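You operate a simulated robot arm through the tools that you are given. There is no shell and no other tool.

Carry out the task below with a simulated robot arm. There is one attempt and no reset: what you move stays moved.

## Task
Push the drive tray home, lay the side panel on and run both thumb screws down.

Only the result counts: the job must be done as asked and must still hold three seconds after the hand-in. Knocking over, shifting, dropping, spilling or breaking anything else fails it.

## Robot
A 7-joint arm with a two-finger parallel gripper, fixed in place. Base frame: the origin is at the foot of the arm, x ahead of it, y to its left, z up; the work surface is at about z = 860. Readings come in mm, rad, newtons and seconds.
Its first joint turns from -2.304 to 2.304 rad. Payload 3.91 kg.
The tool frame sits at the grasp point between the pads (the TCP): z along the fingers, y along the line on which they close. The tips reach 30 mm beyond it. The gripper opens to 110 mm. The fingers are 20 mm wide and 10 mm thick; the gripper's body (48 by 112 mm) begins 55 mm behind the TCP.
Orientation is told as [roll, pitch, yaw] about the base's x, y, z axes, in that order, counted from this pose: with the fingers straight down and closing along the base's y, the tool's x points along the base's -x, its y along +y and its z along -z.

## Interface
- The arm moves only by the tool drive_tool. Its argument "commands" is a list of rows, each an object of numbers (a shift or turn left out is 0, a gripper value left out holds the last): "x", "y", "z": the shift along the tool's x, y, z in units of 40 mm (1.0 is 40 mm); "rx", "ry", "rz": the turn, a rotation vector about the tool's x, y, z in units of 8 degrees (1.0 is 8 degrees); "jaw": the finger opening in mm, from 0 to 110. In form: [{"x": .., "y": .., "z": .., "rx": .., "ry": .., "rz": .., "jaw": ..}, ...]. A call has 1 to 20 rows; each row shifts and turns the commanded pose from where the row before left it, along the tool's axes as they then stand. A call with a number of a shift or a turn outside -1 to 1 is refused whole. Rows are played at 5 a second. More than 50 mm and 0.15 rad between two rows, or a gripper value outside its range, and nothing of the call is played. Where a pose cannot be reached the arm comes as near as it can. A force on the tool above 40 N (or 10 N above the force at the start of the call, whichever is more), or a blocked arm, ends the call early, and 0.2 s more pass. Each finger travels about 108 mm/s and halts on what it meets, pressing with about 31 N; the grip force reading is that of the motor and also rises with nothing between the fingers. The clock runs only during rows and for 0.2 s after the last one: add rows that do not move to give the fingers time. It gives the time, the measured TCP pose, the force on the tool (base axes), the opening and the grip force at its end, in the units of the frame above (readings bear some noise), with the torque about the TCP (base axes, N m) and any sound that the robot's microphone picked up, and new pictures: "views" is both (left out), scene, wrist or none.
- Cameras (640 x 400 px; columns grow to the right, rows downward): "scene" is fixed at [50, -649.7, 1640.7]; the picture's right is [0.80, -0.59, 0.00], its down [-0.27, -0.37, -0.89] and it looks along [0.53, 0.71, -0.46] (base axes); focal length 317 px, centre (320, 200). "wrist" rides on the gripper at [72, 17, -103] in the tool frame; the picture's right is [-0.23, 0.97, 0.00], its down [-0.76, -0.18, -0.62] and it looks along [-0.61, -0.14, 0.78] (tool axes); focal length 222 px, centre (320, 200). There is no depth. A picture from a camera that has moved, and an enlarged one, comes with that camera's place and axes in the base frame and with its lens.
- close_up(camera, box): a new picture of the part [left, top, right, bottom] of that camera's present view, enlarged. The clock stands still meanwhile.
- finish_job(): hands the job in; it is judged then, once.

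Nothing tells you positions but the pictures and the camera data. Unless the task says otherwise, let go and move clear before handing in.

The tools are called after "Emit:" by a JSON object that holds its "op" and its "data". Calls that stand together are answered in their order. drive_tool: Moves the arm, as the interface text tells. Its arguments: {"type":"object","properties":{"commands":{"type":"array","items":{"type":"object","properties":{"x":{"type":"number"},"y":{"type":"number"},"z":{"type":"number"},"rx":{"type":"number"},"ry":{"type":"number"},"rz":{"type":"number"},"jaw":{"type":"number"}}}},"views":{"type":"string","enum":["both","scene","wrist","none"]}},"required":["commands"]} The other tools are called the same way: close_up (camera, box) takes an enlarged picture of a part of a camera's view; finish_job () hands the job in.

At the start:

```text
time_s: 0.0
ee_pos: [470.5, 416.0, 1232.0]
orientation: [0.0, -0.001, -0.001]
ft_force: [-0.2, 0.1, -0.7]
torque: [0.0, 0.02, -0.01]
width: 110.2
grip_force: 0.0
```

scene: 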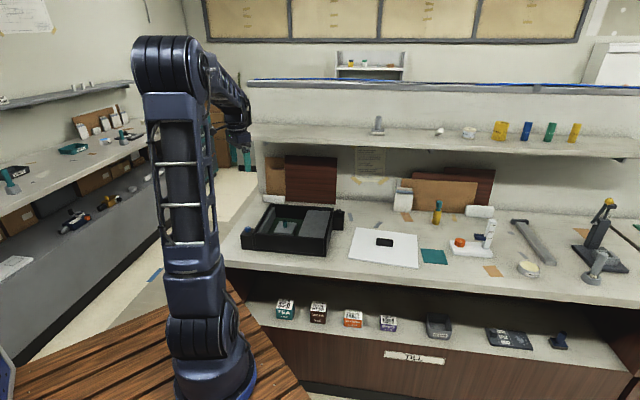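
wrist: 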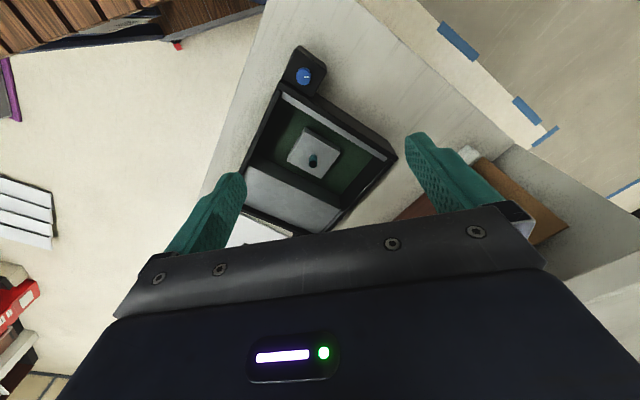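

I see an open black case on the bench with a grey part inside, a white panel to its right, and small items further right. I'll look closer before moving anything.

Emit:
{"op": "close_up", "data": {"camera": "scene", "box": [220, 180, 460, 290]}}

Emit:
{"op": "close_up", "data": {"camera": "wrist", "box": [200, 30, 420, 250]}}

Emit:
{"op": "close_up", "data": {"camera": "scene", "box": [400, 170, 640, 300]}}

```text
2.67 times, centred on (340, 235) of scene
camera zoom: at [50.0, -649.7, 1640.7], right [0.8, -0.59, 0.0], down [-0.27, -0.37, -0.89], along [0.53, 0.71, -0.46], focal length 845 px, centre (267, 107)
```

zoom: 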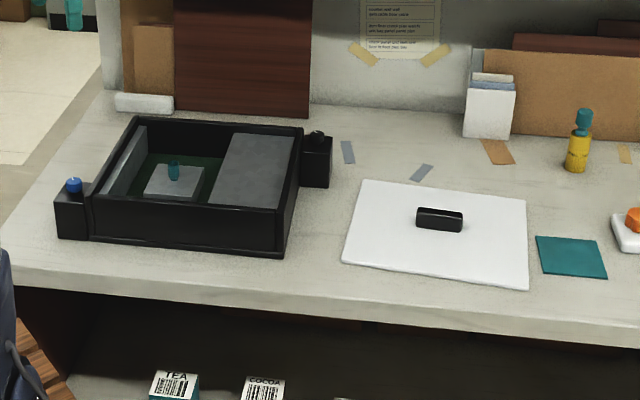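

```text
1.82 times, centred on (310, 140) of wrist
camera zoom: at [398.6, 433.3, 1336.3], right [0.23, 0.97, 0.0], down [0.76, -0.18, 0.62], along [0.61, -0.14, -0.78], focal length 404 px, centre (338, 309)
```

zoom: 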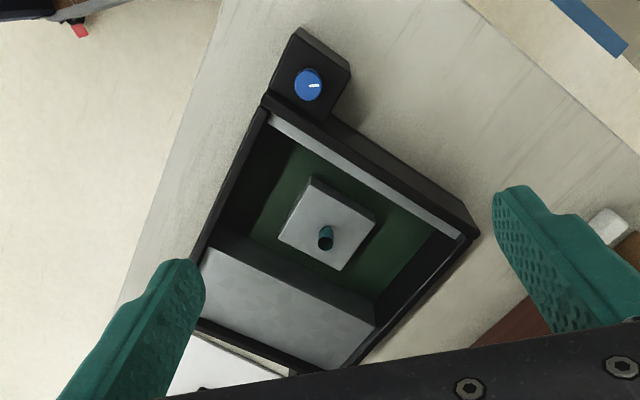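

```text
2.67 times, centred on (520, 235) of scene
camera zoom: at [50.0, -649.7, 1640.7], right [0.8, -0.59, 0.0], down [-0.27, -0.37, -0.89], along [0.53, 0.71, -0.46], focal length 845 px, centre (-213, 107)
```

zoom: 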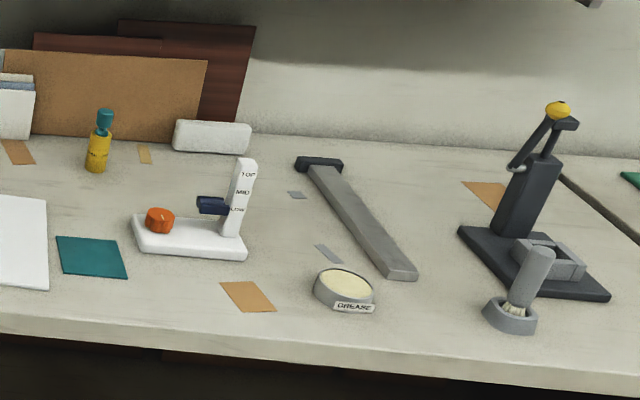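

I see a note on the wall and two screw blocks at opposite corners of the case. I'll zoom into these for details.

Emit:
{"op": "close_up", "data": {"camera": "scene", "box": [340, 140, 400, 190]}}

Emit:
{"op": "close_up", "data": {"camera": "scene", "box": [235, 195, 355, 265]}}

Emit:
{"op": "close_up", "data": {"camera": "scene", "box": [300, 195, 350, 235]}}

Emit:
{"op": "close_up", "data": {"camera": "scene", "box": [340, 220, 430, 275]}}

```text
8.00 times, centred on (370, 165) of scene
camera zoom: at [50.0, -649.7, 1640.7], right [0.8, -0.59, 0.0], down [-0.27, -0.37, -0.89], along [0.53, 0.71, -0.46], focal length 2534 px, centre (-80, 480)
```

zoom: 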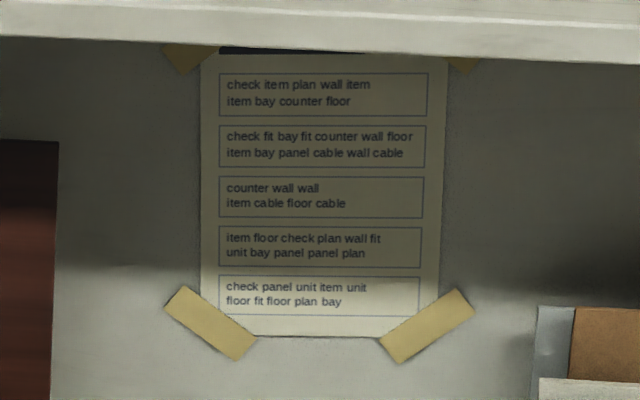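

```text
5.33 times, centred on (295, 230) of scene
camera zoom: at [50.0, -649.7, 1640.7], right [0.8, -0.59, 0.0], down [-0.27, -0.37, -0.89], along [0.53, 0.71, -0.46], focal length 1690 px, centre (453, 40)
```

zoom: 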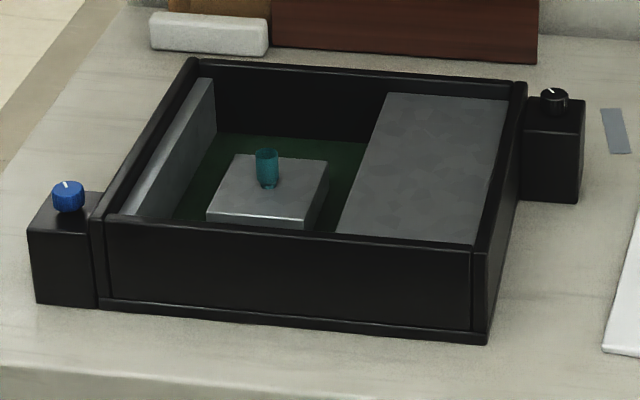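

```text
10.00 times, centred on (325, 215) of scene
camera zoom: at [50.0, -649.7, 1640.7], right [0.8, -0.59, 0.0], down [-0.27, -0.37, -0.89], along [0.53, 0.71, -0.46], focal length 3168 px, centre (270, 50)
```

zoom: 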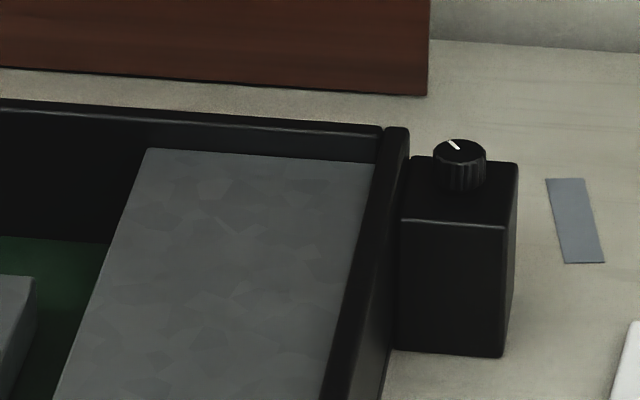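

```text
7.11 times, centred on (385, 248) of scene
camera zoom: at [50.0, -649.7, 1640.7], right [0.8, -0.59, 0.0], down [-0.27, -0.37, -0.89], along [0.53, 0.71, -0.46], focal length 2253 px, centre (-142, -138)
```

zoom: 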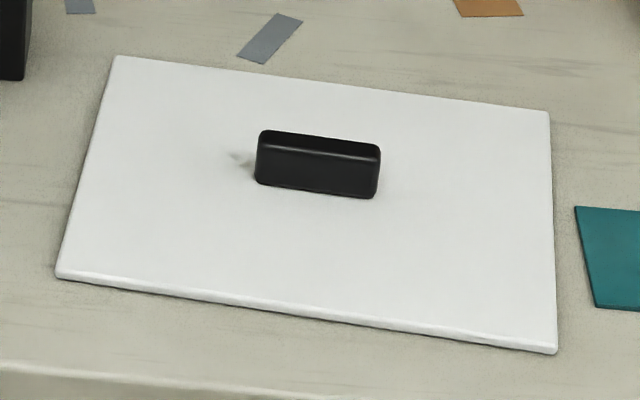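

The case has a silver drive block with a teal peg and a grey cage on its right, plus a blue thumb screw front-left and a black one back-right. The panel with its handle lies to the right, so I'll swing above the case for a better view.

Emit:
{"op": "drive_tool", "data": {"commands": [{"x": -0.7, "y": 0.24, "rz": 0.9}, {"rz": 0.9}, {"rz": 0.9}, {"rz": 0.9}, {"rz": 0.9}, {"rz": 0.9}, {"x": 0, "y": 0.9}, {"x": 0, "y": 0.6}, {}, {}]}}

```text
time_s: 2.2
ee_pos: [540.7, 469.0, 1232.1]
orientation: [0.0, 0.0, -0.753]
ft_force: [1.1, 0.7, -0.2]
torque: [0.01, -0.03, -0.01]
width: 110.0
grip_force: 0.0
camera wrist: at [499.5, 531.8, 1336.1], right [0.83, 0.55, 0.0], down [0.43, -0.65, 0.62], along [0.35, -0.52, -0.78], focal length 222 px, centre (320, 200)
```

scene: 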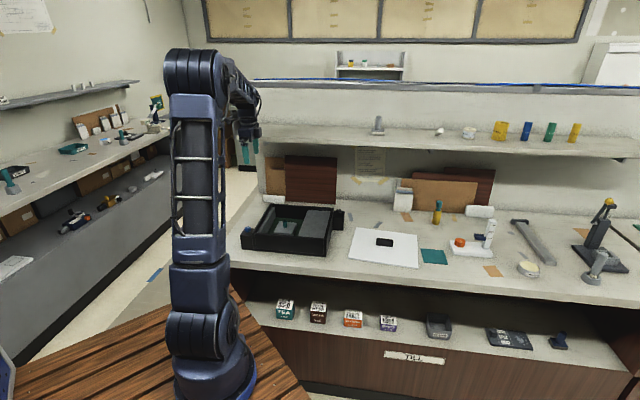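
wrist: 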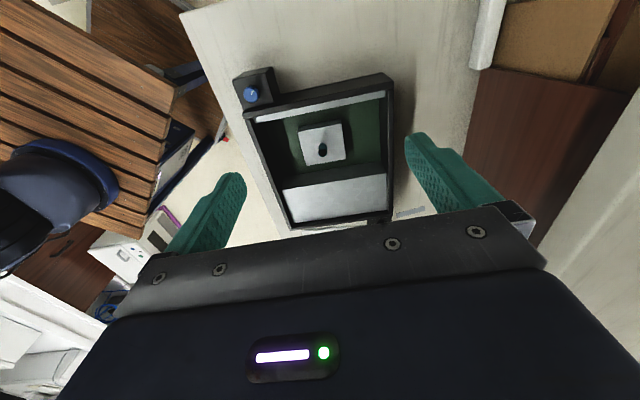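

The case is in view from above with the cage on its far side. I'll zoom in to measure corners.

Emit:
{"op": "close_up", "data": {"camera": "wrist", "box": [220, 50, 420, 240]}}

```text
2.11 times, centred on (320, 145) of wrist
camera zoom: at [499.5, 531.8, 1336.1], right [0.83, 0.55, 0.0], down [0.43, -0.65, 0.62], along [0.35, -0.52, -0.78], focal length 468 px, centre (320, 316)
```

zoom: 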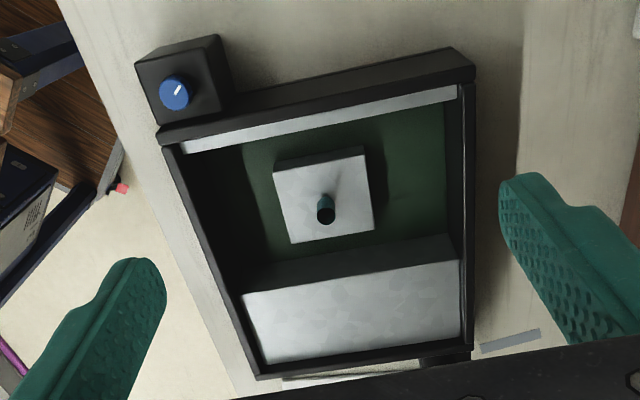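

From the pictures the case is about 294 x 249 mm, turned 45° to the base, with the panel a little skewed beside it. I'll drop lower over the case to see the cage mouth, rims and screws.

Emit:
{"op": "drive_tool", "data": {"commands": [{"rz": 0.23}, {"x": -0.6, "y": -0.25, "z": 0.9}, {"x": -0.65, "z": 0.9}, {"z": 0.9}, {"z": 0.6}, {}, {}]}}

Emit:
{"op": "close_up", "data": {"camera": "wrist", "box": [160, 0, 480, 240]}}

```text
time_s: 3.8
ee_pos: [566.1, 428.1, 1101.2]
orientation: [0.002, 0.0, -0.786]
ft_force: [-0.4, 0.2, -0.6]
torque: [-0.03, -0.02, 0.0]
width: 110.1
grip_force: 0.0
camera wrist: at [527.8, 490.9, 1204.6], right [0.85, 0.53, 0.0], down [0.41, -0.66, 0.62], along [0.33, -0.53, -0.78], focal length 222 px, centre (320, 200)
```

scene: 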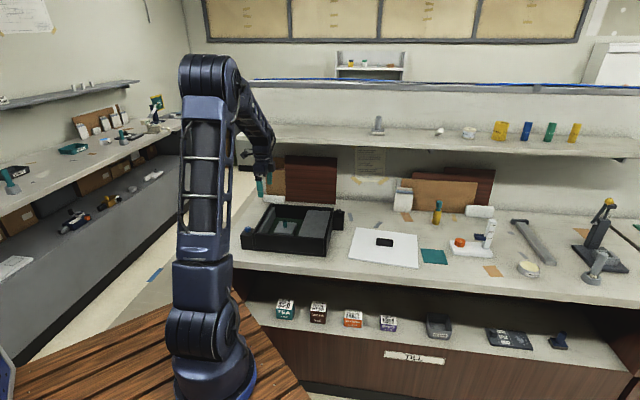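
wrist: 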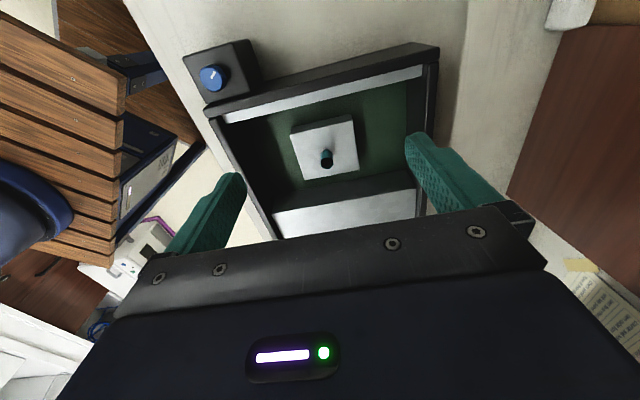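

```text
1.67 times, centred on (320, 120) of wrist
camera zoom: at [527.8, 490.9, 1204.6], right [0.85, 0.53, 0.0], down [0.41, -0.66, 0.62], along [0.33, -0.53, -0.78], focal length 370 px, centre (320, 333)
```

zoom: 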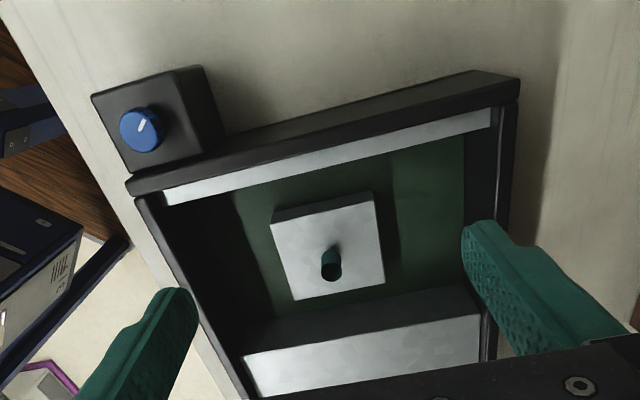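

The cage's left-facing side looks dark, so it may be an open mouth. I'll tilt the tool so the camera looks along the tray's sliding direction.

Emit:
{"op": "drive_tool", "data": {"commands": [{"x": -0.4, "z": 0.8}, {"x": -0.4, "z": 0.8}, {"z": 0.5}, {"ry": -1}, {"ry": -1}, {"ry": -1}, {"ry": -1}, {}, {}]}}

Emit:
{"op": "close_up", "data": {"camera": "wrist", "box": [160, 0, 480, 240]}}

```text
time_s: 5.8
ee_pos: [589.2, 403.7, 1015.9]
orientation: [-0.002, -0.559, -0.787]
ft_force: [0.5, -0.2, 0.3]
torque: [0.0, -0.04, 0.01]
width: 110.2
grip_force: 0.0
camera wrist: at [520.2, 498.7, 1066.1], right [0.83, 0.55, 0.12], down [0.1, -0.35, 0.93], along [0.56, -0.76, -0.34], focal length 222 px, centre (320, 200)
```

scene: 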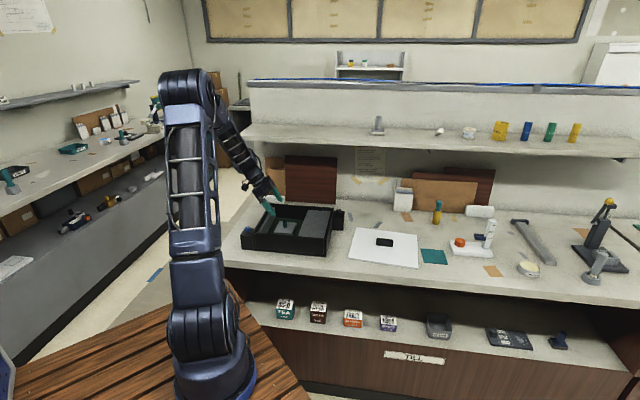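
wrist: 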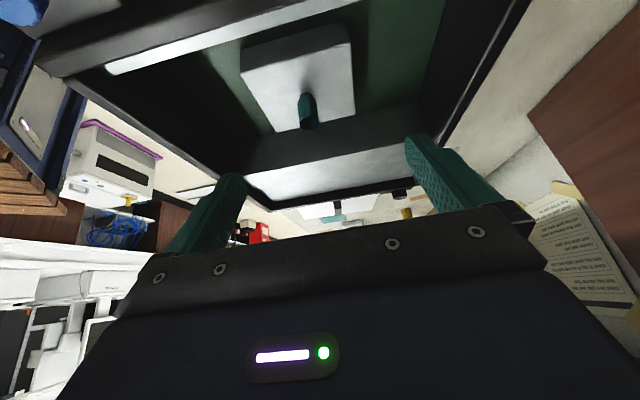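

```text
1.67 times, centred on (320, 120) of wrist
camera zoom: at [520.2, 498.7, 1066.1], right [0.83, 0.55, 0.12], down [0.1, -0.35, 0.93], along [0.56, -0.76, -0.34], focal length 370 px, centre (320, 333)
```

zoom: 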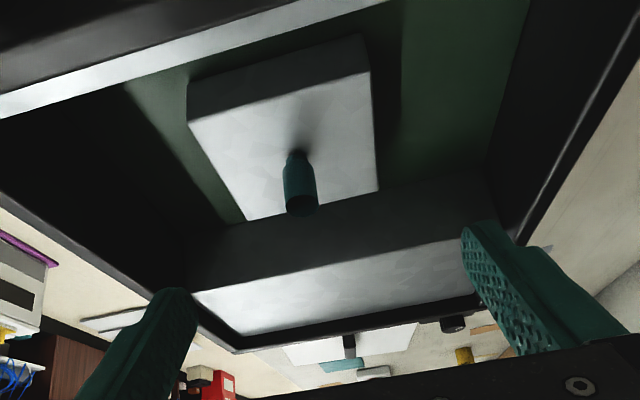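

The view is inverted, but the cage's face and the tray are visible. I'll zoom further on the mouth.

Emit:
{"op": "close_up", "data": {"camera": "wrist", "box": [230, 90, 420, 205]}}

Emit:
{"op": "close_up", "data": {"camera": "wrist", "box": [80, 0, 260, 120]}}

```text
3.37 times, centred on (325, 148) of wrist
camera zoom: at [520.2, 498.7, 1066.1], right [0.83, 0.55, 0.12], down [0.1, -0.35, 0.93], along [0.56, -0.76, -0.34], focal length 748 px, centre (303, 377)
```

zoom: 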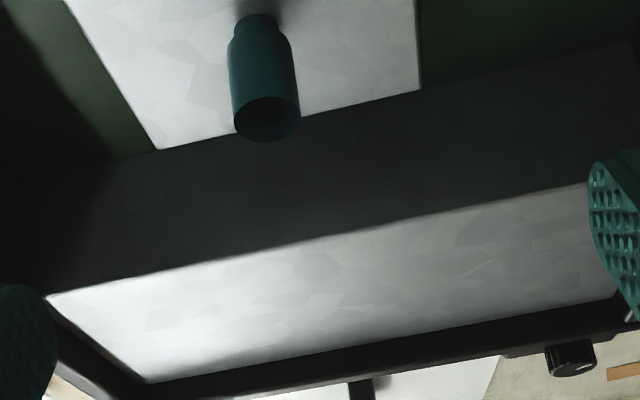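

```text
3.33 times, centred on (170, 60) of wrist
camera zoom: at [520.2, 498.7, 1066.1], right [0.83, 0.55, 0.12], down [0.1, -0.35, 0.93], along [0.56, -0.76, -0.34], focal length 740 px, centre (820, 667)
```

zoom: 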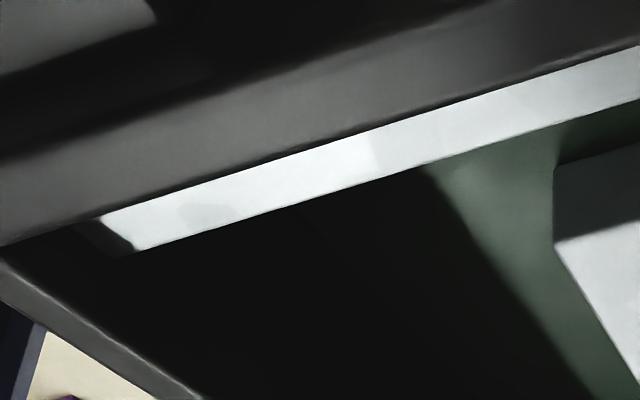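

The cage face looks solid and the tray sits about 38 mm short of it, with its peg near x≈612, y≈372. I'll straighten the tool above the peg and check the alignment.

Emit:
{"op": "drive_tool", "data": {"commands": [{"ry": 1}, {"ry": 1}, {"ry": 1}, {"ry": 1}, {"y": -0.15, "x": -0.98}, {}, {}], "views": "wrist"}}

Emit:
{"op": "close_up", "data": {"camera": "wrist", "box": [160, 0, 480, 240]}}

Emit:
{"op": "close_up", "data": {"camera": "scene", "box": [235, 165, 355, 265]}}

```text
time_s: 7.4
ee_pos: [612.6, 372.4, 1016.2]
orientation: [0.001, 0.0, -0.786]
ft_force: [-0.1, -0.4, -0.2]
torque: [-0.01, 0.01, 0.0]
width: 110.0
grip_force: 0.1
camera wrist: at [574.2, 437.2, 1120.6], right [0.85, 0.53, 0.0], down [0.41, -0.66, 0.62], along [0.33, -0.53, -0.78], focal length 222 px, centre (320, 200)
```

wrist: 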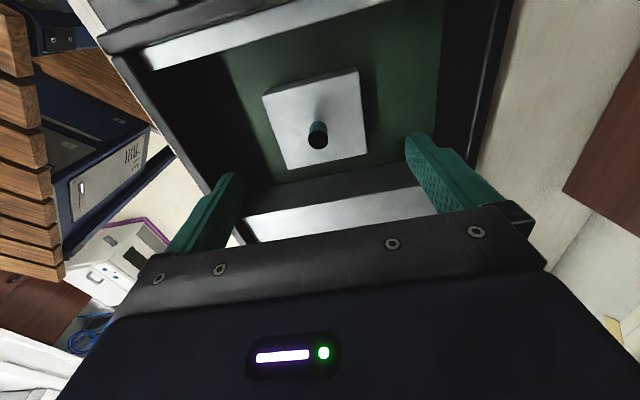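

```text
1.67 times, centred on (320, 120) of wrist
camera zoom: at [574.2, 437.2, 1120.6], right [0.85, 0.53, 0.0], down [0.41, -0.66, 0.62], along [0.33, -0.53, -0.78], focal length 370 px, centre (320, 333)
```

zoom: 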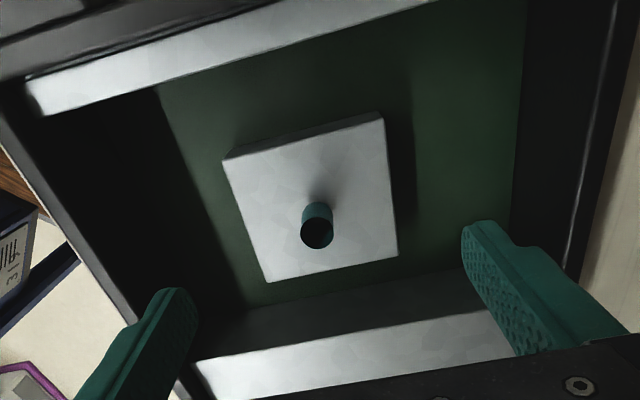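

```text
4.00 times, centred on (295, 215) of scene
camera zoom: at [50.0, -649.7, 1640.7], right [0.8, -0.59, 0.0], down [-0.27, -0.37, -0.89], along [0.53, 0.71, -0.46], focal length 1267 px, centre (420, 140)
```

zoom: 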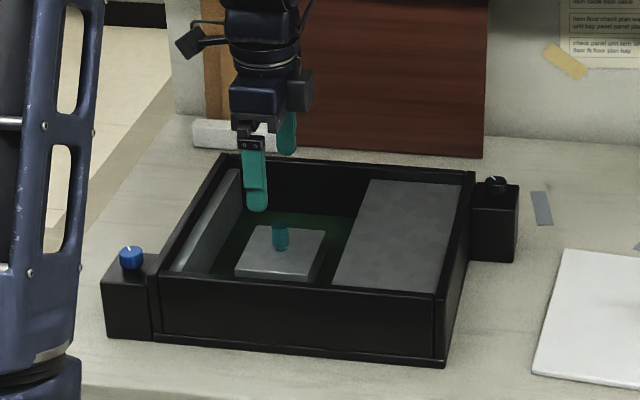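

The tool is now directly over the peg. I'll lower with the fingers straddling it and grip it gently.

Emit:
{"op": "drive_tool", "data": {"commands": [{"x": -0.06, "z": 0.5, "jaw": 60}, {"z": 0.5}, {"z": 0.4}, {"z": 0.3}, {"jaw": 30}, {"jaw": 0}, {}, {}]}}

Emit:
{"op": "close_up", "data": {"camera": "wrist", "box": [160, 0, 480, 240]}}

Emit:
{"op": "close_up", "data": {"camera": "scene", "box": [235, 165, 355, 265]}}

```text
time_s: 9.2
ee_pos: [616.3, 371.5, 947.2]
orientation: [0.0, -0.001, -0.786]
ft_force: [-2.1, -1.8, -5.7]
torque: [0.13, -0.14, 0.03]
width: 17.3
grip_force: 44.5
camera wrist: at [577.2, 434.9, 1050.6], right [0.85, 0.53, 0.0], down [0.41, -0.66, 0.62], along [0.33, -0.53, -0.78], focal length 222 px, centre (320, 200)
```

scene: 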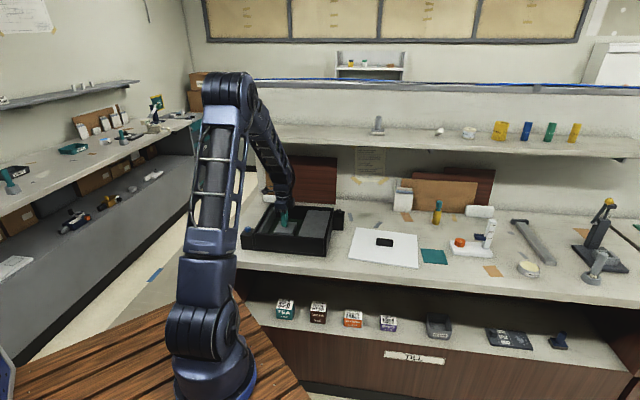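
wrist: 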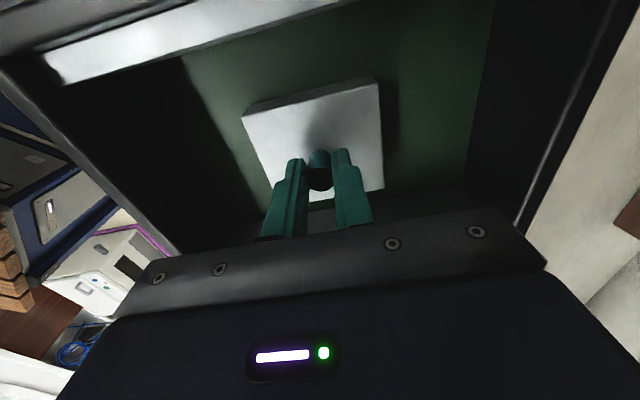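

```text
1.67 times, centred on (320, 120) of wrist
camera zoom: at [577.2, 434.9, 1050.6], right [0.85, 0.53, 0.0], down [0.41, -0.66, 0.62], along [0.33, -0.53, -0.78], focal length 370 px, centre (320, 333)
```

zoom: 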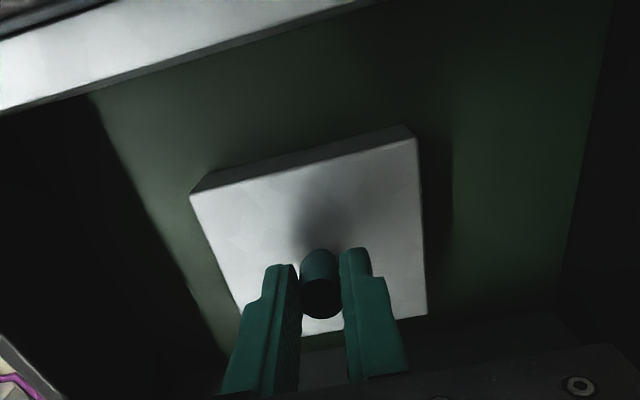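

```text
4.00 times, centred on (295, 215) of scene
camera zoom: at [50.0, -649.7, 1640.7], right [0.8, -0.59, 0.0], down [-0.27, -0.37, -0.89], along [0.53, 0.71, -0.46], focal length 1267 px, centre (420, 140)
```

zoom: 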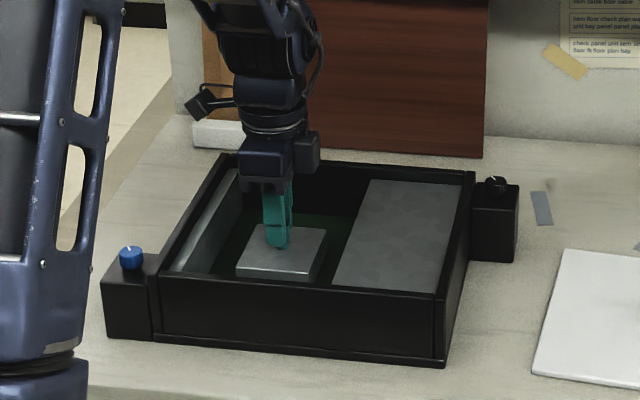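

The peg is held (17 mm wide). I'll push toward the cage in small steps, watching the force.

Emit:
{"op": "drive_tool", "data": {"commands": [{"x": -0.1}, {"x": -0.1}, {"x": -0.1}, {}, {}]}}

Emit:
{"op": "close_up", "data": {"camera": "scene", "box": [235, 165, 355, 265]}}

```text
time_s: 10.4
ee_pos: [623.2, 363.2, 948.4]
orientation: [0.002, -0.001, -0.786]
ft_force: [-24.6, 26.8, 2.5]
torque: [0.68, 0.85, -0.02]
width: 17.3
grip_force: 45.1
camera wrist: at [584.4, 426.8, 1052.5], right [0.85, 0.53, 0.0], down [0.41, -0.66, 0.62], along [0.33, -0.53, -0.78], focal length 222 px, centre (320, 200)
```

scene: 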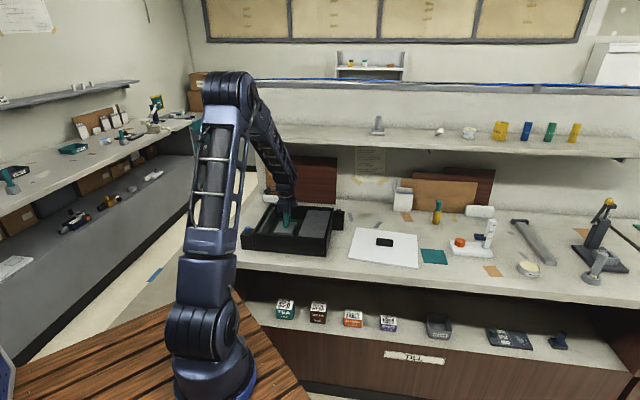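
wrist: 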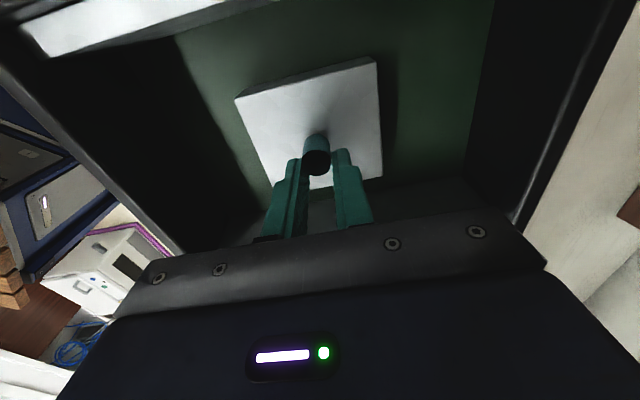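

```text
4.00 times, centred on (295, 215) of scene
camera zoom: at [50.0, -649.7, 1640.7], right [0.8, -0.59, 0.0], down [-0.27, -0.37, -0.89], along [0.53, 0.71, -0.46], focal length 1267 px, centre (420, 140)
```

zoom: 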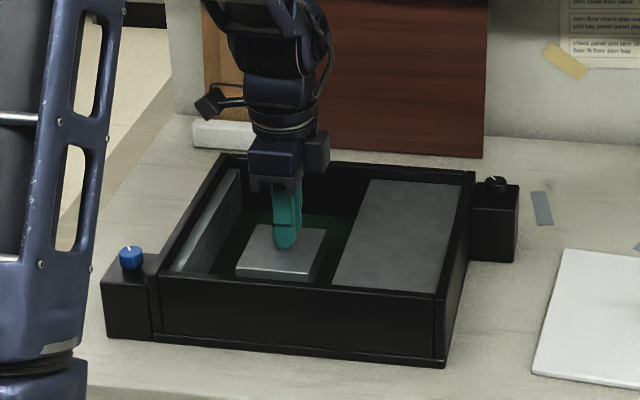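

Pushing toward the cage met about 36 N and the fingers just slid on the peg; the tray did not move. I'll back off and test the opposite direction gently.

Emit:
{"op": "drive_tool", "data": {"commands": [{"jaw": 40}, {"x": 0.3}, {"jaw": 0}, {}, {}], "views": "none"}}

Emit:
{"op": "drive_tool", "data": {"commands": [{"x": 0.1}, {"x": 0.1}, {"x": 0.1}, {}]}}

Emit:
{"op": "close_up", "data": {"camera": "scene", "box": [235, 165, 355, 265]}}

```text
time_s: 11.6
ee_pos: [615.0, 369.3, 948.8]
orientation: [-0.001, -0.001, -0.787]
ft_force: [6.4, -4.4, 1.3]
torque: [-0.55, -0.29, 0.02]
width: 17.3
grip_force: 44.9
```

```text
time_s: 12.6
ee_pos: [603.2, 381.8, 947.3]
orientation: [-0.001, 0.003, -0.781]
ft_force: [-14.8, 15.5, -1.8]
torque: [0.41, 0.31, 0.01]
width: 0.0
grip_force: 37.5
camera wrist: at [564.6, 446.2, 1051.6], right [0.85, 0.53, 0.0], down [0.42, -0.66, 0.62], along [0.33, -0.53, -0.78], focal length 222 px, centre (320, 200)
```

scene: 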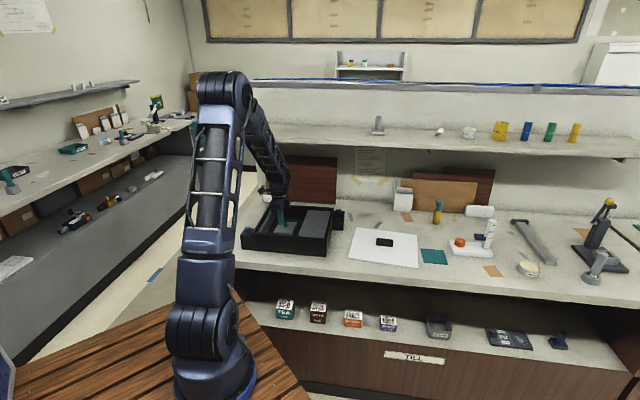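
wrist: 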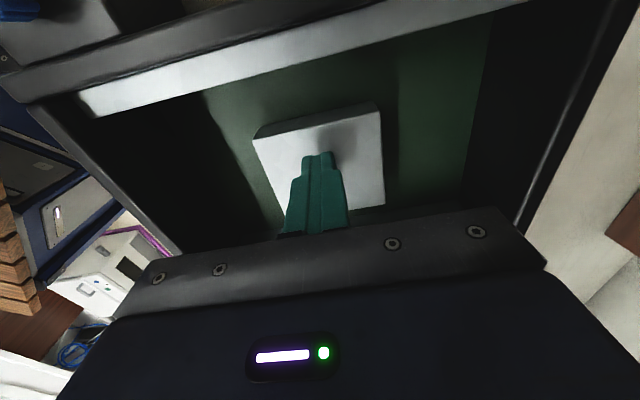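

```text
4.00 times, centred on (295, 215) of scene
camera zoom: at [50.0, -649.7, 1640.7], right [0.8, -0.59, 0.0], down [-0.27, -0.37, -0.89], along [0.53, 0.71, -0.46], focal length 1267 px, centre (420, 140)
```

zoom: 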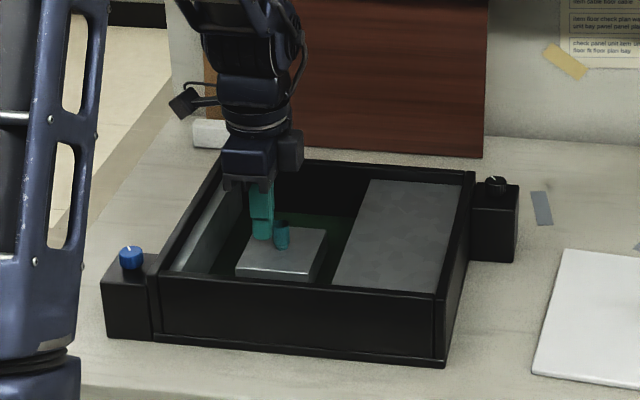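

The tray doesn't slide either way along the case's long axis. I'll lift clear and look closely at it for rails or a gap underneath.

Emit:
{"op": "drive_tool", "data": {"commands": [{"x": 0.1}, {"z": -0.8}, {"z": -0.8, "x": 0.6}, {"z": -0.5, "x": 0.6}, {"jaw": 110}, {}], "views": "wrist"}}

Emit:
{"op": "close_up", "data": {"camera": "wrist", "box": [240, 40, 400, 150]}}

Emit:
{"op": "close_up", "data": {"camera": "scene", "box": [260, 205, 310, 240]}}

```text
time_s: 14.0
ee_pos: [568.8, 417.8, 1031.9]
orientation: [0.0, -0.001, -0.785]
ft_force: [0.1, 0.1, 0.5]
torque: [0.01, 0.04, -0.01]
width: 110.0
grip_force: 0.1
camera wrist: at [529.4, 481.8, 1136.3], right [0.85, 0.53, 0.0], down [0.41, -0.66, 0.62], along [0.33, -0.53, -0.78], focal length 222 px, centre (320, 200)
```

wrist: 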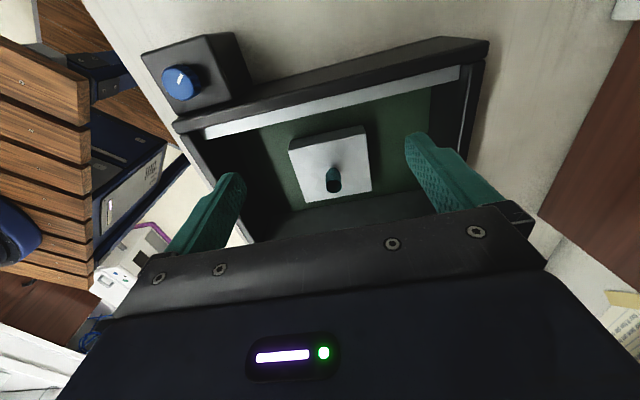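

```text
3.64 times, centred on (320, 95) of wrist
camera zoom: at [529.4, 481.8, 1136.3], right [0.85, 0.53, 0.0], down [0.41, -0.66, 0.62], along [0.33, -0.53, -0.78], focal length 808 px, centre (320, 582)
```

zoom: 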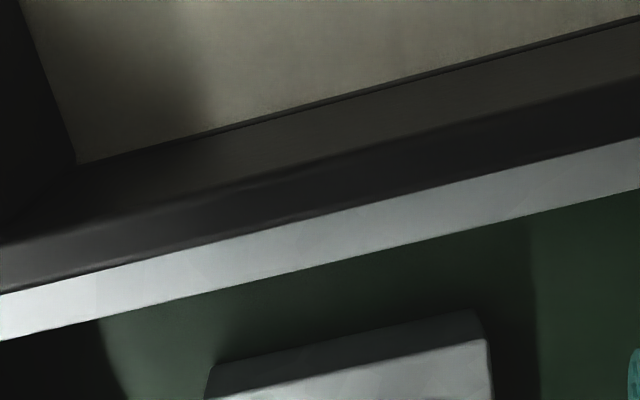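

```text
11.43 times, centred on (285, 222) of scene
camera zoom: at [50.0, -649.7, 1640.7], right [0.8, -0.59, 0.0], down [-0.27, -0.37, -0.89], along [0.53, 0.71, -0.46], focal length 3620 px, centre (720, -57)
```

zoom: 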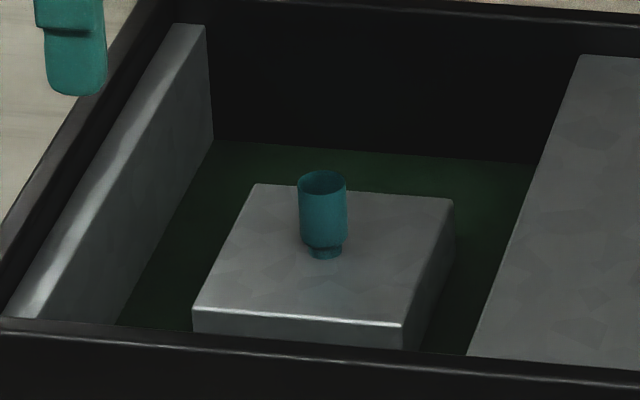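

The knob stands on the tray block, with free floor on all four sides. I'll grip the knob again and test the cross direction, which the jaws can push squarely.

Emit:
{"op": "drive_tool", "data": {"commands": [{"x": -0.9, "jaw": 60}, {"x": -0.83}, {"z": 0.8}, {"z": 0.8}, {"z": 0.57}, {"jaw": 0}, {}, {}], "views": "none"}}

Emit:
{"op": "drive_tool", "data": {"commands": [{"y": 0.1}, {"y": 0.1}, {}], "views": "wrist"}}

```text
time_s: 15.8
ee_pos: [619.3, 366.7, 946.3]
orientation: [-0.001, 0.001, -0.785]
ft_force: [-2.1, -1.2, -0.8]
torque: [0.16, -0.06, 0.04]
width: 17.4
grip_force: 45.1
```

```text
time_s: 16.6
ee_pos: [625.1, 372.3, 946.2]
orientation: [-0.001, 0.001, -0.787]
ft_force: [-3.1, -0.4, -6.7]
torque: [0.16, -0.17, -0.01]
width: 17.3
grip_force: 45.0
camera wrist: at [586.0, 436.3, 1049.5], right [0.85, 0.53, 0.0], down [0.41, -0.66, 0.62], along [0.33, -0.53, -0.78], focal length 222 px, centre (320, 200)
```

wrist: 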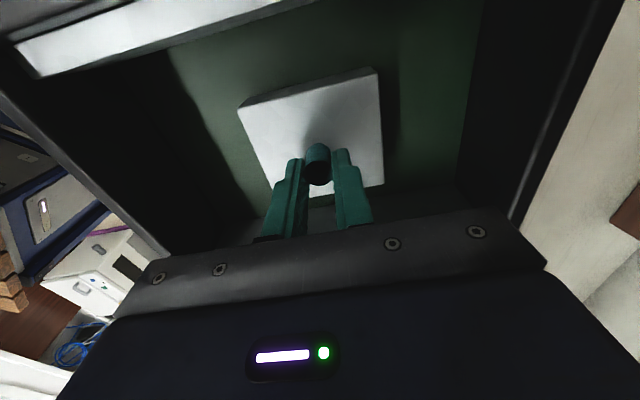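

The tray slides freely across the case (the v direction). I'll find which end is the open stop by going back past the starting point.

Emit:
{"op": "drive_tool", "data": {"commands": [{"y": -0.1}, {"y": -0.1}, {"y": -0.1}, {"y": -0.1}, {"y": -0.1}, {}], "views": "wrist"}}

```text
time_s: 18.0
ee_pos: [610.5, 358.5, 946.1]
orientation: [-0.001, -0.001, -0.787]
ft_force: [-4.0, 6.1, -2.6]
torque: [0.01, 0.28, 0.04]
width: 17.3
grip_force: 45.3
camera wrist: at [572.1, 422.4, 1049.5], right [0.85, 0.53, 0.0], down [0.41, -0.66, 0.62], along [0.33, -0.53, -0.78], focal length 222 px, centre (320, 200)
```

wrist: 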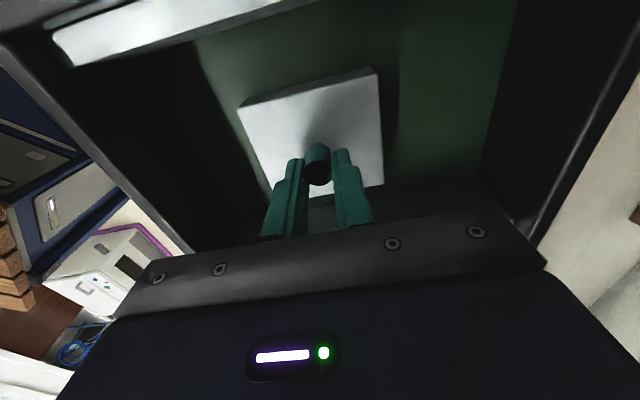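

It slides freely both ways, so the start was mid-travel. I'll push it toward the back wall, watching for a stop or a latch sound.

Emit:
{"op": "drive_tool", "data": {"commands": [{"y": 0.2}, {"y": 0.2}, {"y": 0.2}, {"y": 0.2}, {"y": 0.2}, {"y": 0.1}, {"y": 0.1}, {"y": 0.1}, {"y": 0.1}, {}]}}

```text
time_s: 20.2
ee_pos: [649.5, 397.8, 945.4]
orientation: [0.002, 0.0, -0.787]
ft_force: [-4.0, 4.2, 11.1]
torque: [-0.04, 0.37, 0.06]
width: 17.1
grip_force: 45.0
camera wrist: at [611.4, 461.6, 1049.5], right [0.85, 0.53, 0.0], down [0.41, -0.66, 0.62], along [0.33, -0.53, -0.78], focal length 222 px, centre (320, 200)
```

scene: 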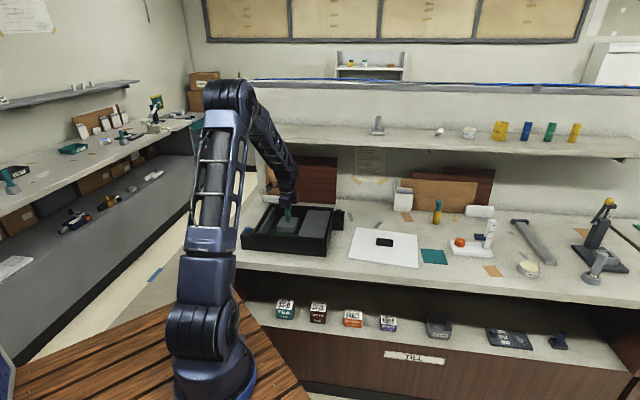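
wrist: 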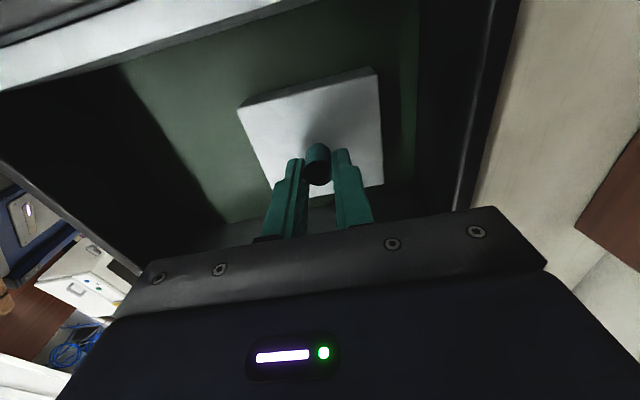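

Still free, with roughly 35 mm left to the back wall. I'll continue.

Emit:
{"op": "drive_tool", "data": {"commands": [{"y": 0.1}, {"y": 0.1}, {"y": 0.1}, {"y": 0.1}, {"y": 0.1}, {"y": 0.1}, {"y": 0.1}, {"y": 0.1}, {}], "views": "wrist"}}

```text
time_s: 22.1
ee_pos: [669.1, 418.1, 946.6]
orientation: [-0.007, 0.001, -0.785]
ft_force: [-13.1, -9.1, 14.3]
torque: [-0.13, 0.13, 0.09]
width: 17.3
grip_force: 44.5
stopped in row 9: the force on the tool passed its limit at 42 N (the readings are from after the stop); the commanded pose is now the measured one
camera wrist: at [631.5, 481.5, 1049.3], right [0.85, 0.53, -0.01], down [0.42, -0.66, 0.62], along [0.32, -0.53, -0.78], focal length 222 px, centre (320, 200)
```

wrist: 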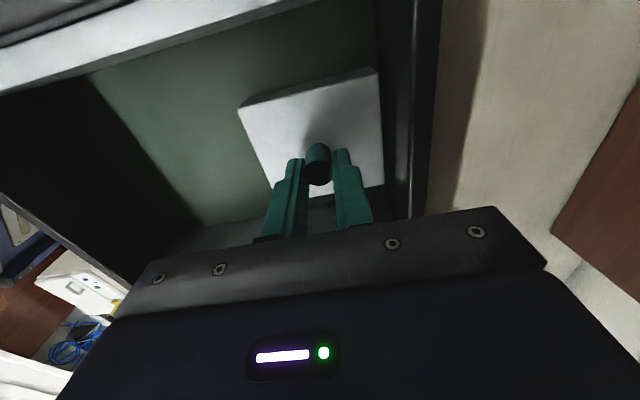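

The tray hit a firm stop near the back wall with no click. I'll inspect the gap there before deciding which end is home.

Emit:
{"op": "close_up", "data": {"camera": "wrist", "box": [220, 50, 460, 210]}}

Emit:
{"op": "close_up", "data": {"camera": "scene", "box": [255, 195, 335, 245]}}

```text
2.50 times, centred on (340, 130) of wrist
camera zoom: at [631.5, 481.5, 1049.3], right [0.85, 0.53, -0.01], down [0.42, -0.66, 0.62], along [0.32, -0.53, -0.78], focal length 555 px, centre (270, 375)
```

zoom: 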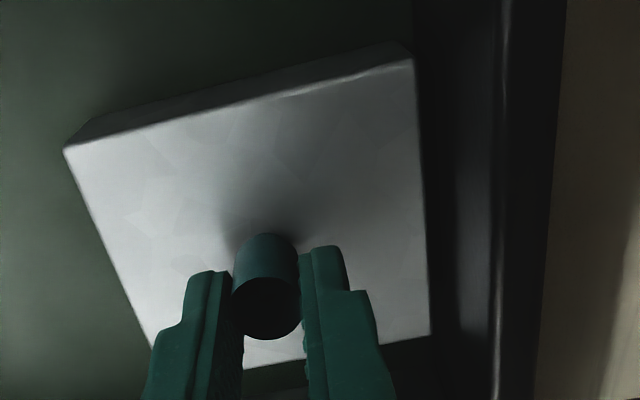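

```text
8.00 times, centred on (295, 220) of scene
camera zoom: at [50.0, -649.7, 1640.7], right [0.8, -0.59, 0.0], down [-0.27, -0.37, -0.89], along [0.53, 0.71, -0.46], focal length 2534 px, centre (520, 40)
```

zoom: 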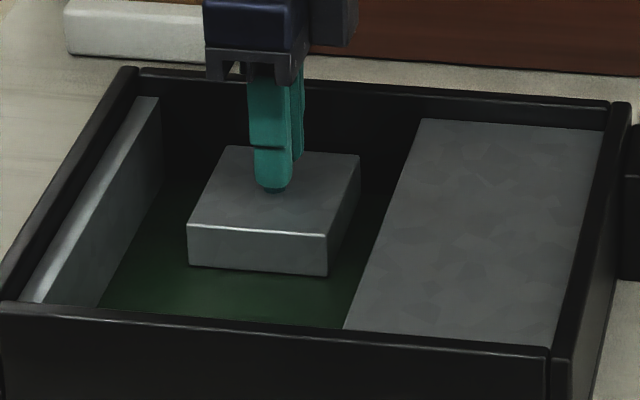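

The tray sits right against the back wall. I'll test for a detent by drawing it back, then find where the front stop is.

Emit:
{"op": "drive_tool", "data": {"commands": [{"y": -0.1}, {"y": -0.1}, {}], "views": "none"}}

Emit:
{"op": "drive_tool", "data": {"commands": [{"y": -0.25}, {"y": -0.25}, {"y": -0.25}, {"y": -0.25}, {"y": -0.25}, {"y": -0.25}, {"y": -0.25}, {"y": -0.1}, {"y": -0.1}, {}], "views": "none"}}

Emit:
{"op": "drive_tool", "data": {"commands": [{"y": -0.1}, {"y": -0.1}, {"y": -0.1}, {"y": -0.1}, {"y": -0.1}, {"y": -0.1}, {"y": -0.1}, {"y": -0.1}, {"y": -0.1}, {"y": -0.1}, {}], "views": "wrist"}}

```text
time_s: 22.9
ee_pos: [665.3, 412.4, 946.4]
orientation: [-0.007, 0.001, -0.786]
ft_force: [1.9, 1.5, 19.2]
torque: [0.33, -0.22, -0.06]
width: 17.4
grip_force: 45.1
```

```text
time_s: 25.1
ee_pos: [610.1, 356.2, 945.5]
orientation: [-0.008, 0.002, -0.787]
ft_force: [-1.2, 0.2, -15.2]
torque: [0.36, -0.09, 0.01]
width: 17.2
grip_force: 45.0
```

```text
time_s: 25.9
ee_pos: [605.0, 354.0, 946.4]
orientation: [0.001, 0.0, -0.785]
ft_force: [13.0, 10.7, -17.0]
torque: [-0.02, -0.3, -0.08]
width: 17.5
grip_force: 44.8
stopped in row 3: the force on the tool passed its limit at 46 N (the readings are from after the stop); the commanded pose is now the measured one
camera wrist: at [566.8, 417.0, 1049.4], right [0.85, 0.53, 0.0], down [0.41, -0.66, 0.62], along [0.33, -0.53, -0.78], focal length 222 px, centre (320, 200)
```

wrist: 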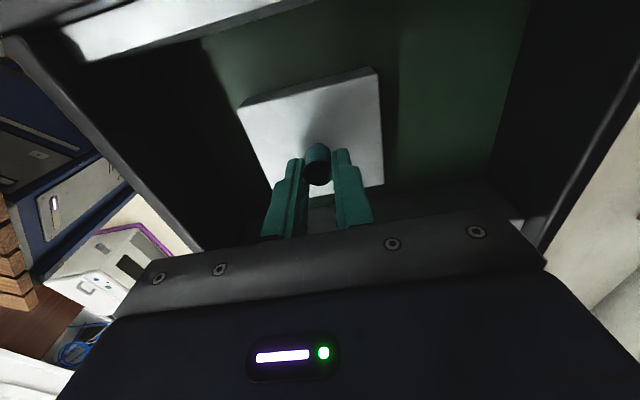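

The front stop comes 18 mm past the start, well short of the front wall, so the back wall end is home. I'll push the tray back there and press it firmly.

Emit:
{"op": "drive_tool", "data": {"commands": [{"y": 0.25}, {"y": 0.25}, {"y": 0.25}, {"y": 0.25}, {"y": 0.25}, {"y": 0.25}, {"y": 0.25}, {"y": 0.25}, {}], "views": "none"}}

Emit:
{"op": "drive_tool", "data": {"commands": [{"y": 0.1}, {"y": 0.1}, {"y": 0.1}, {"y": 0.1}, {"y": 0.1}, {"y": 0.1}, {}], "views": "none"}}

Emit:
{"op": "drive_tool", "data": {"commands": [{"y": 0.1}, {"y": 0.1}, {"y": 0.1}, {}], "views": "scene"}}

```text
time_s: 27.9
ee_pos: [660.6, 407.8, 945.9]
orientation: [-0.002, -0.001, -0.785]
ft_force: [-1.8, 1.8, -18.8]
torque: [0.32, -0.09, 0.0]
width: 17.2
grip_force: 45.2
```

```text
time_s: 28.9
ee_pos: [669.6, 417.0, 946.7]
orientation: [-0.01, 0.002, -0.784]
ft_force: [-8.4, -9.6, 11.1]
torque: [-0.2, -0.04, 0.04]
width: 17.4
grip_force: 45.3
stopped in row 5: the force on the tool passed its limit at 47 N (the readings are from after the stop); the commanded pose is now the measured one
```

```text
time_s: 29.3
ee_pos: [669.1, 417.1, 945.8]
orientation: [-0.015, 0.003, -0.786]
ft_force: [-13.6, -14.3, 15.4]
torque: [-0.22, 0.16, 0.04]
width: 17.1
grip_force: 45.5
stopped in row 1: the force on the tool passed its limit at 49 N (the readings are from after the stop); the commanded pose is now the measured one
```

scene: 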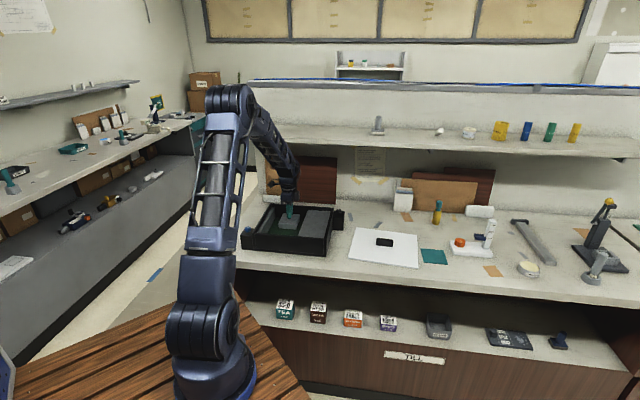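

The tray is home against its stop. I'll let go, lift clear, level the tool, and confirm the tray stays put.

Emit:
{"op": "drive_tool", "data": {"commands": [{"y": -0.03, "jaw": 40}, {}, {"z": -0.8}, {"z": -0.8}, {"z": -0.8, "rx": -0.09, "ry": 0.06}, {"x": 0.9}, {"x": 0.9}, {"jaw": 110}, {}]}}

Emit:
{"op": "close_up", "data": {"camera": "wrist", "box": [160, 0, 480, 240]}}

Emit:
{"op": "close_up", "data": {"camera": "scene", "box": [235, 180, 355, 265]}}

```text
time_s: 31.3
ee_pos: [619.8, 468.6, 1039.8]
orientation: [-0.002, 0.009, -0.785]
ft_force: [0.1, -0.2, 0.1]
torque: [-0.01, -0.04, -0.03]
width: 109.8
grip_force: 0.1
camera wrist: at [582.0, 531.4, 1144.0], right [0.85, 0.53, 0.0], down [0.42, -0.67, 0.62], along [0.32, -0.53, -0.79], focal length 222 px, centre (320, 200)
```

scene: 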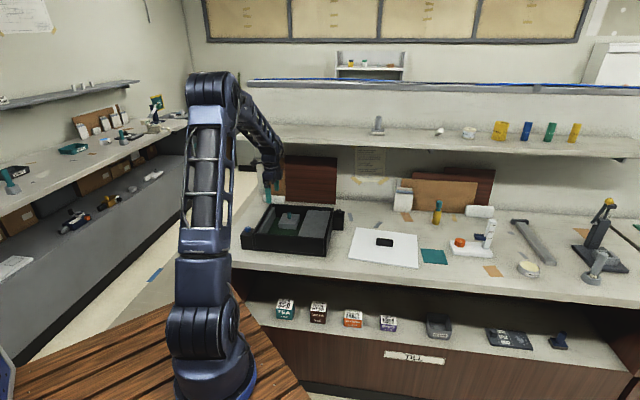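
wrist: 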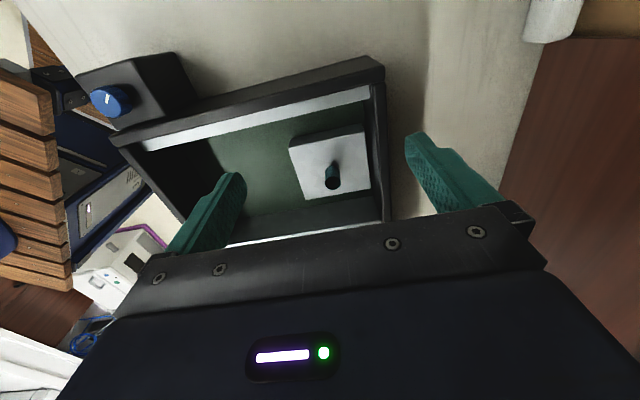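

```text
1.67 times, centred on (320, 120) of wrist
camera zoom: at [582.0, 531.4, 1144.0], right [0.85, 0.53, 0.0], down [0.42, -0.67, 0.62], along [0.32, -0.53, -0.79], focal length 370 px, centre (320, 333)
```

zoom: 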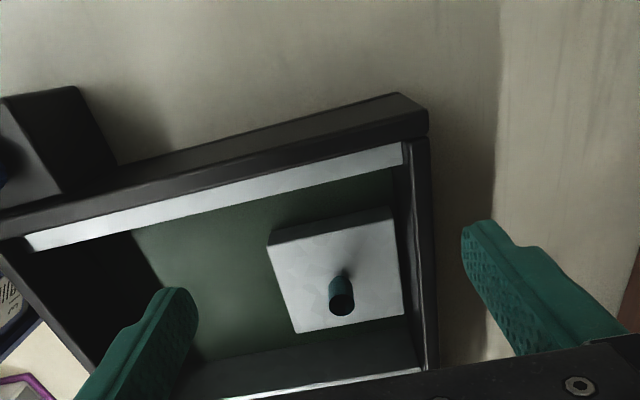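

```text
4.71 times, centred on (295, 222) of scene
camera zoom: at [50.0, -649.7, 1640.7], right [0.8, -0.59, 0.0], down [-0.27, -0.37, -0.89], along [0.53, 0.71, -0.46], focal length 1491 px, centre (438, 94)
```

zoom: 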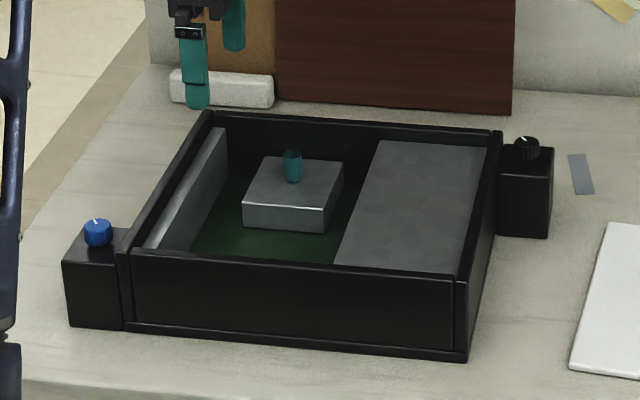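

The tray stays home. Next I'll rise and move over to look at the panel and its handle from above.

Emit:
{"op": "drive_tool", "data": {"commands": [{"z": -0.95}, {"z": -0.95}, {"z": -0.9, "ry": -0.06}, {"x": -0.98, "y": -0.2}, {"x": -0.98, "y": -0.2}, {"x": -0.98, "y": -0.2}, {"x": -0.98, "y": -0.2}, {"x": -0.98, "y": -0.2}, {"x": -0.98, "y": -0.2}, {"x": -0.98, "y": -0.2}, {"x": -0.98, "y": -0.2}, {"x": -0.98, "y": -0.2}, {"x": -0.98, "y": -0.2}, {"rz": 0.69}, {}, {}]}}

Emit:
{"op": "close_up", "data": {"camera": "wrist", "box": [160, 0, 480, 240]}}

```text
time_s: 34.7
ee_pos: [843.0, 134.7, 1153.2]
orientation: [-0.002, 0.002, -0.88]
ft_force: [0.8, 0.0, 0.0]
torque: [0.02, -0.04, 0.01]
width: 109.8
grip_force: 0.0
camera wrist: at [810.7, 201.7, 1256.9], right [0.9, 0.44, 0.0], down [0.35, -0.7, 0.62], along [0.27, -0.56, -0.78], focal length 222 px, centre (320, 200)
```

scene: 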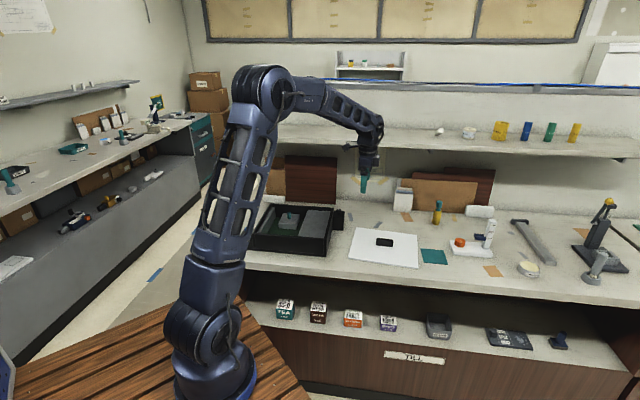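
wrist: 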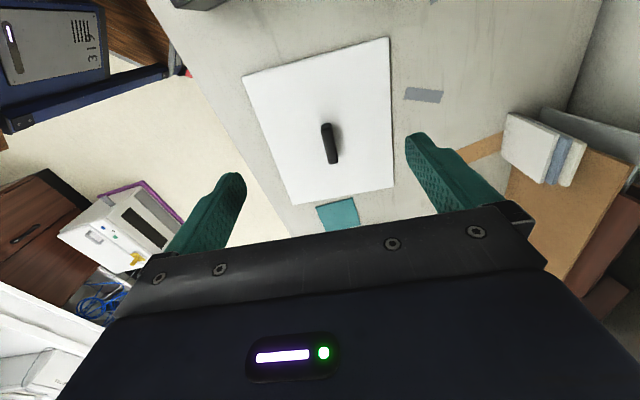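

```text
1.67 times, centred on (320, 120) of wrist
camera zoom: at [810.7, 201.7, 1256.9], right [0.9, 0.44, 0.0], down [0.35, -0.7, 0.62], along [0.27, -0.56, -0.78], focal length 370 px, centre (320, 333)
```

zoom: 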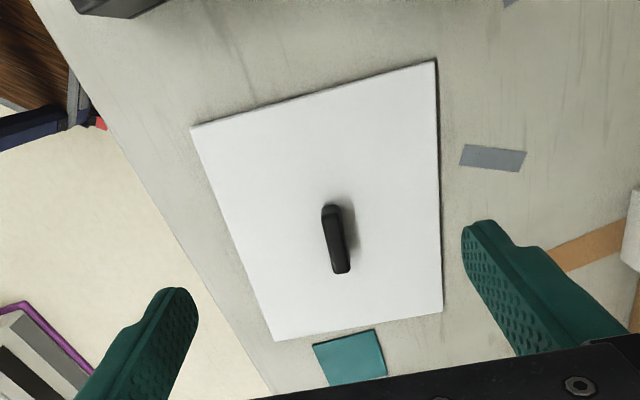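

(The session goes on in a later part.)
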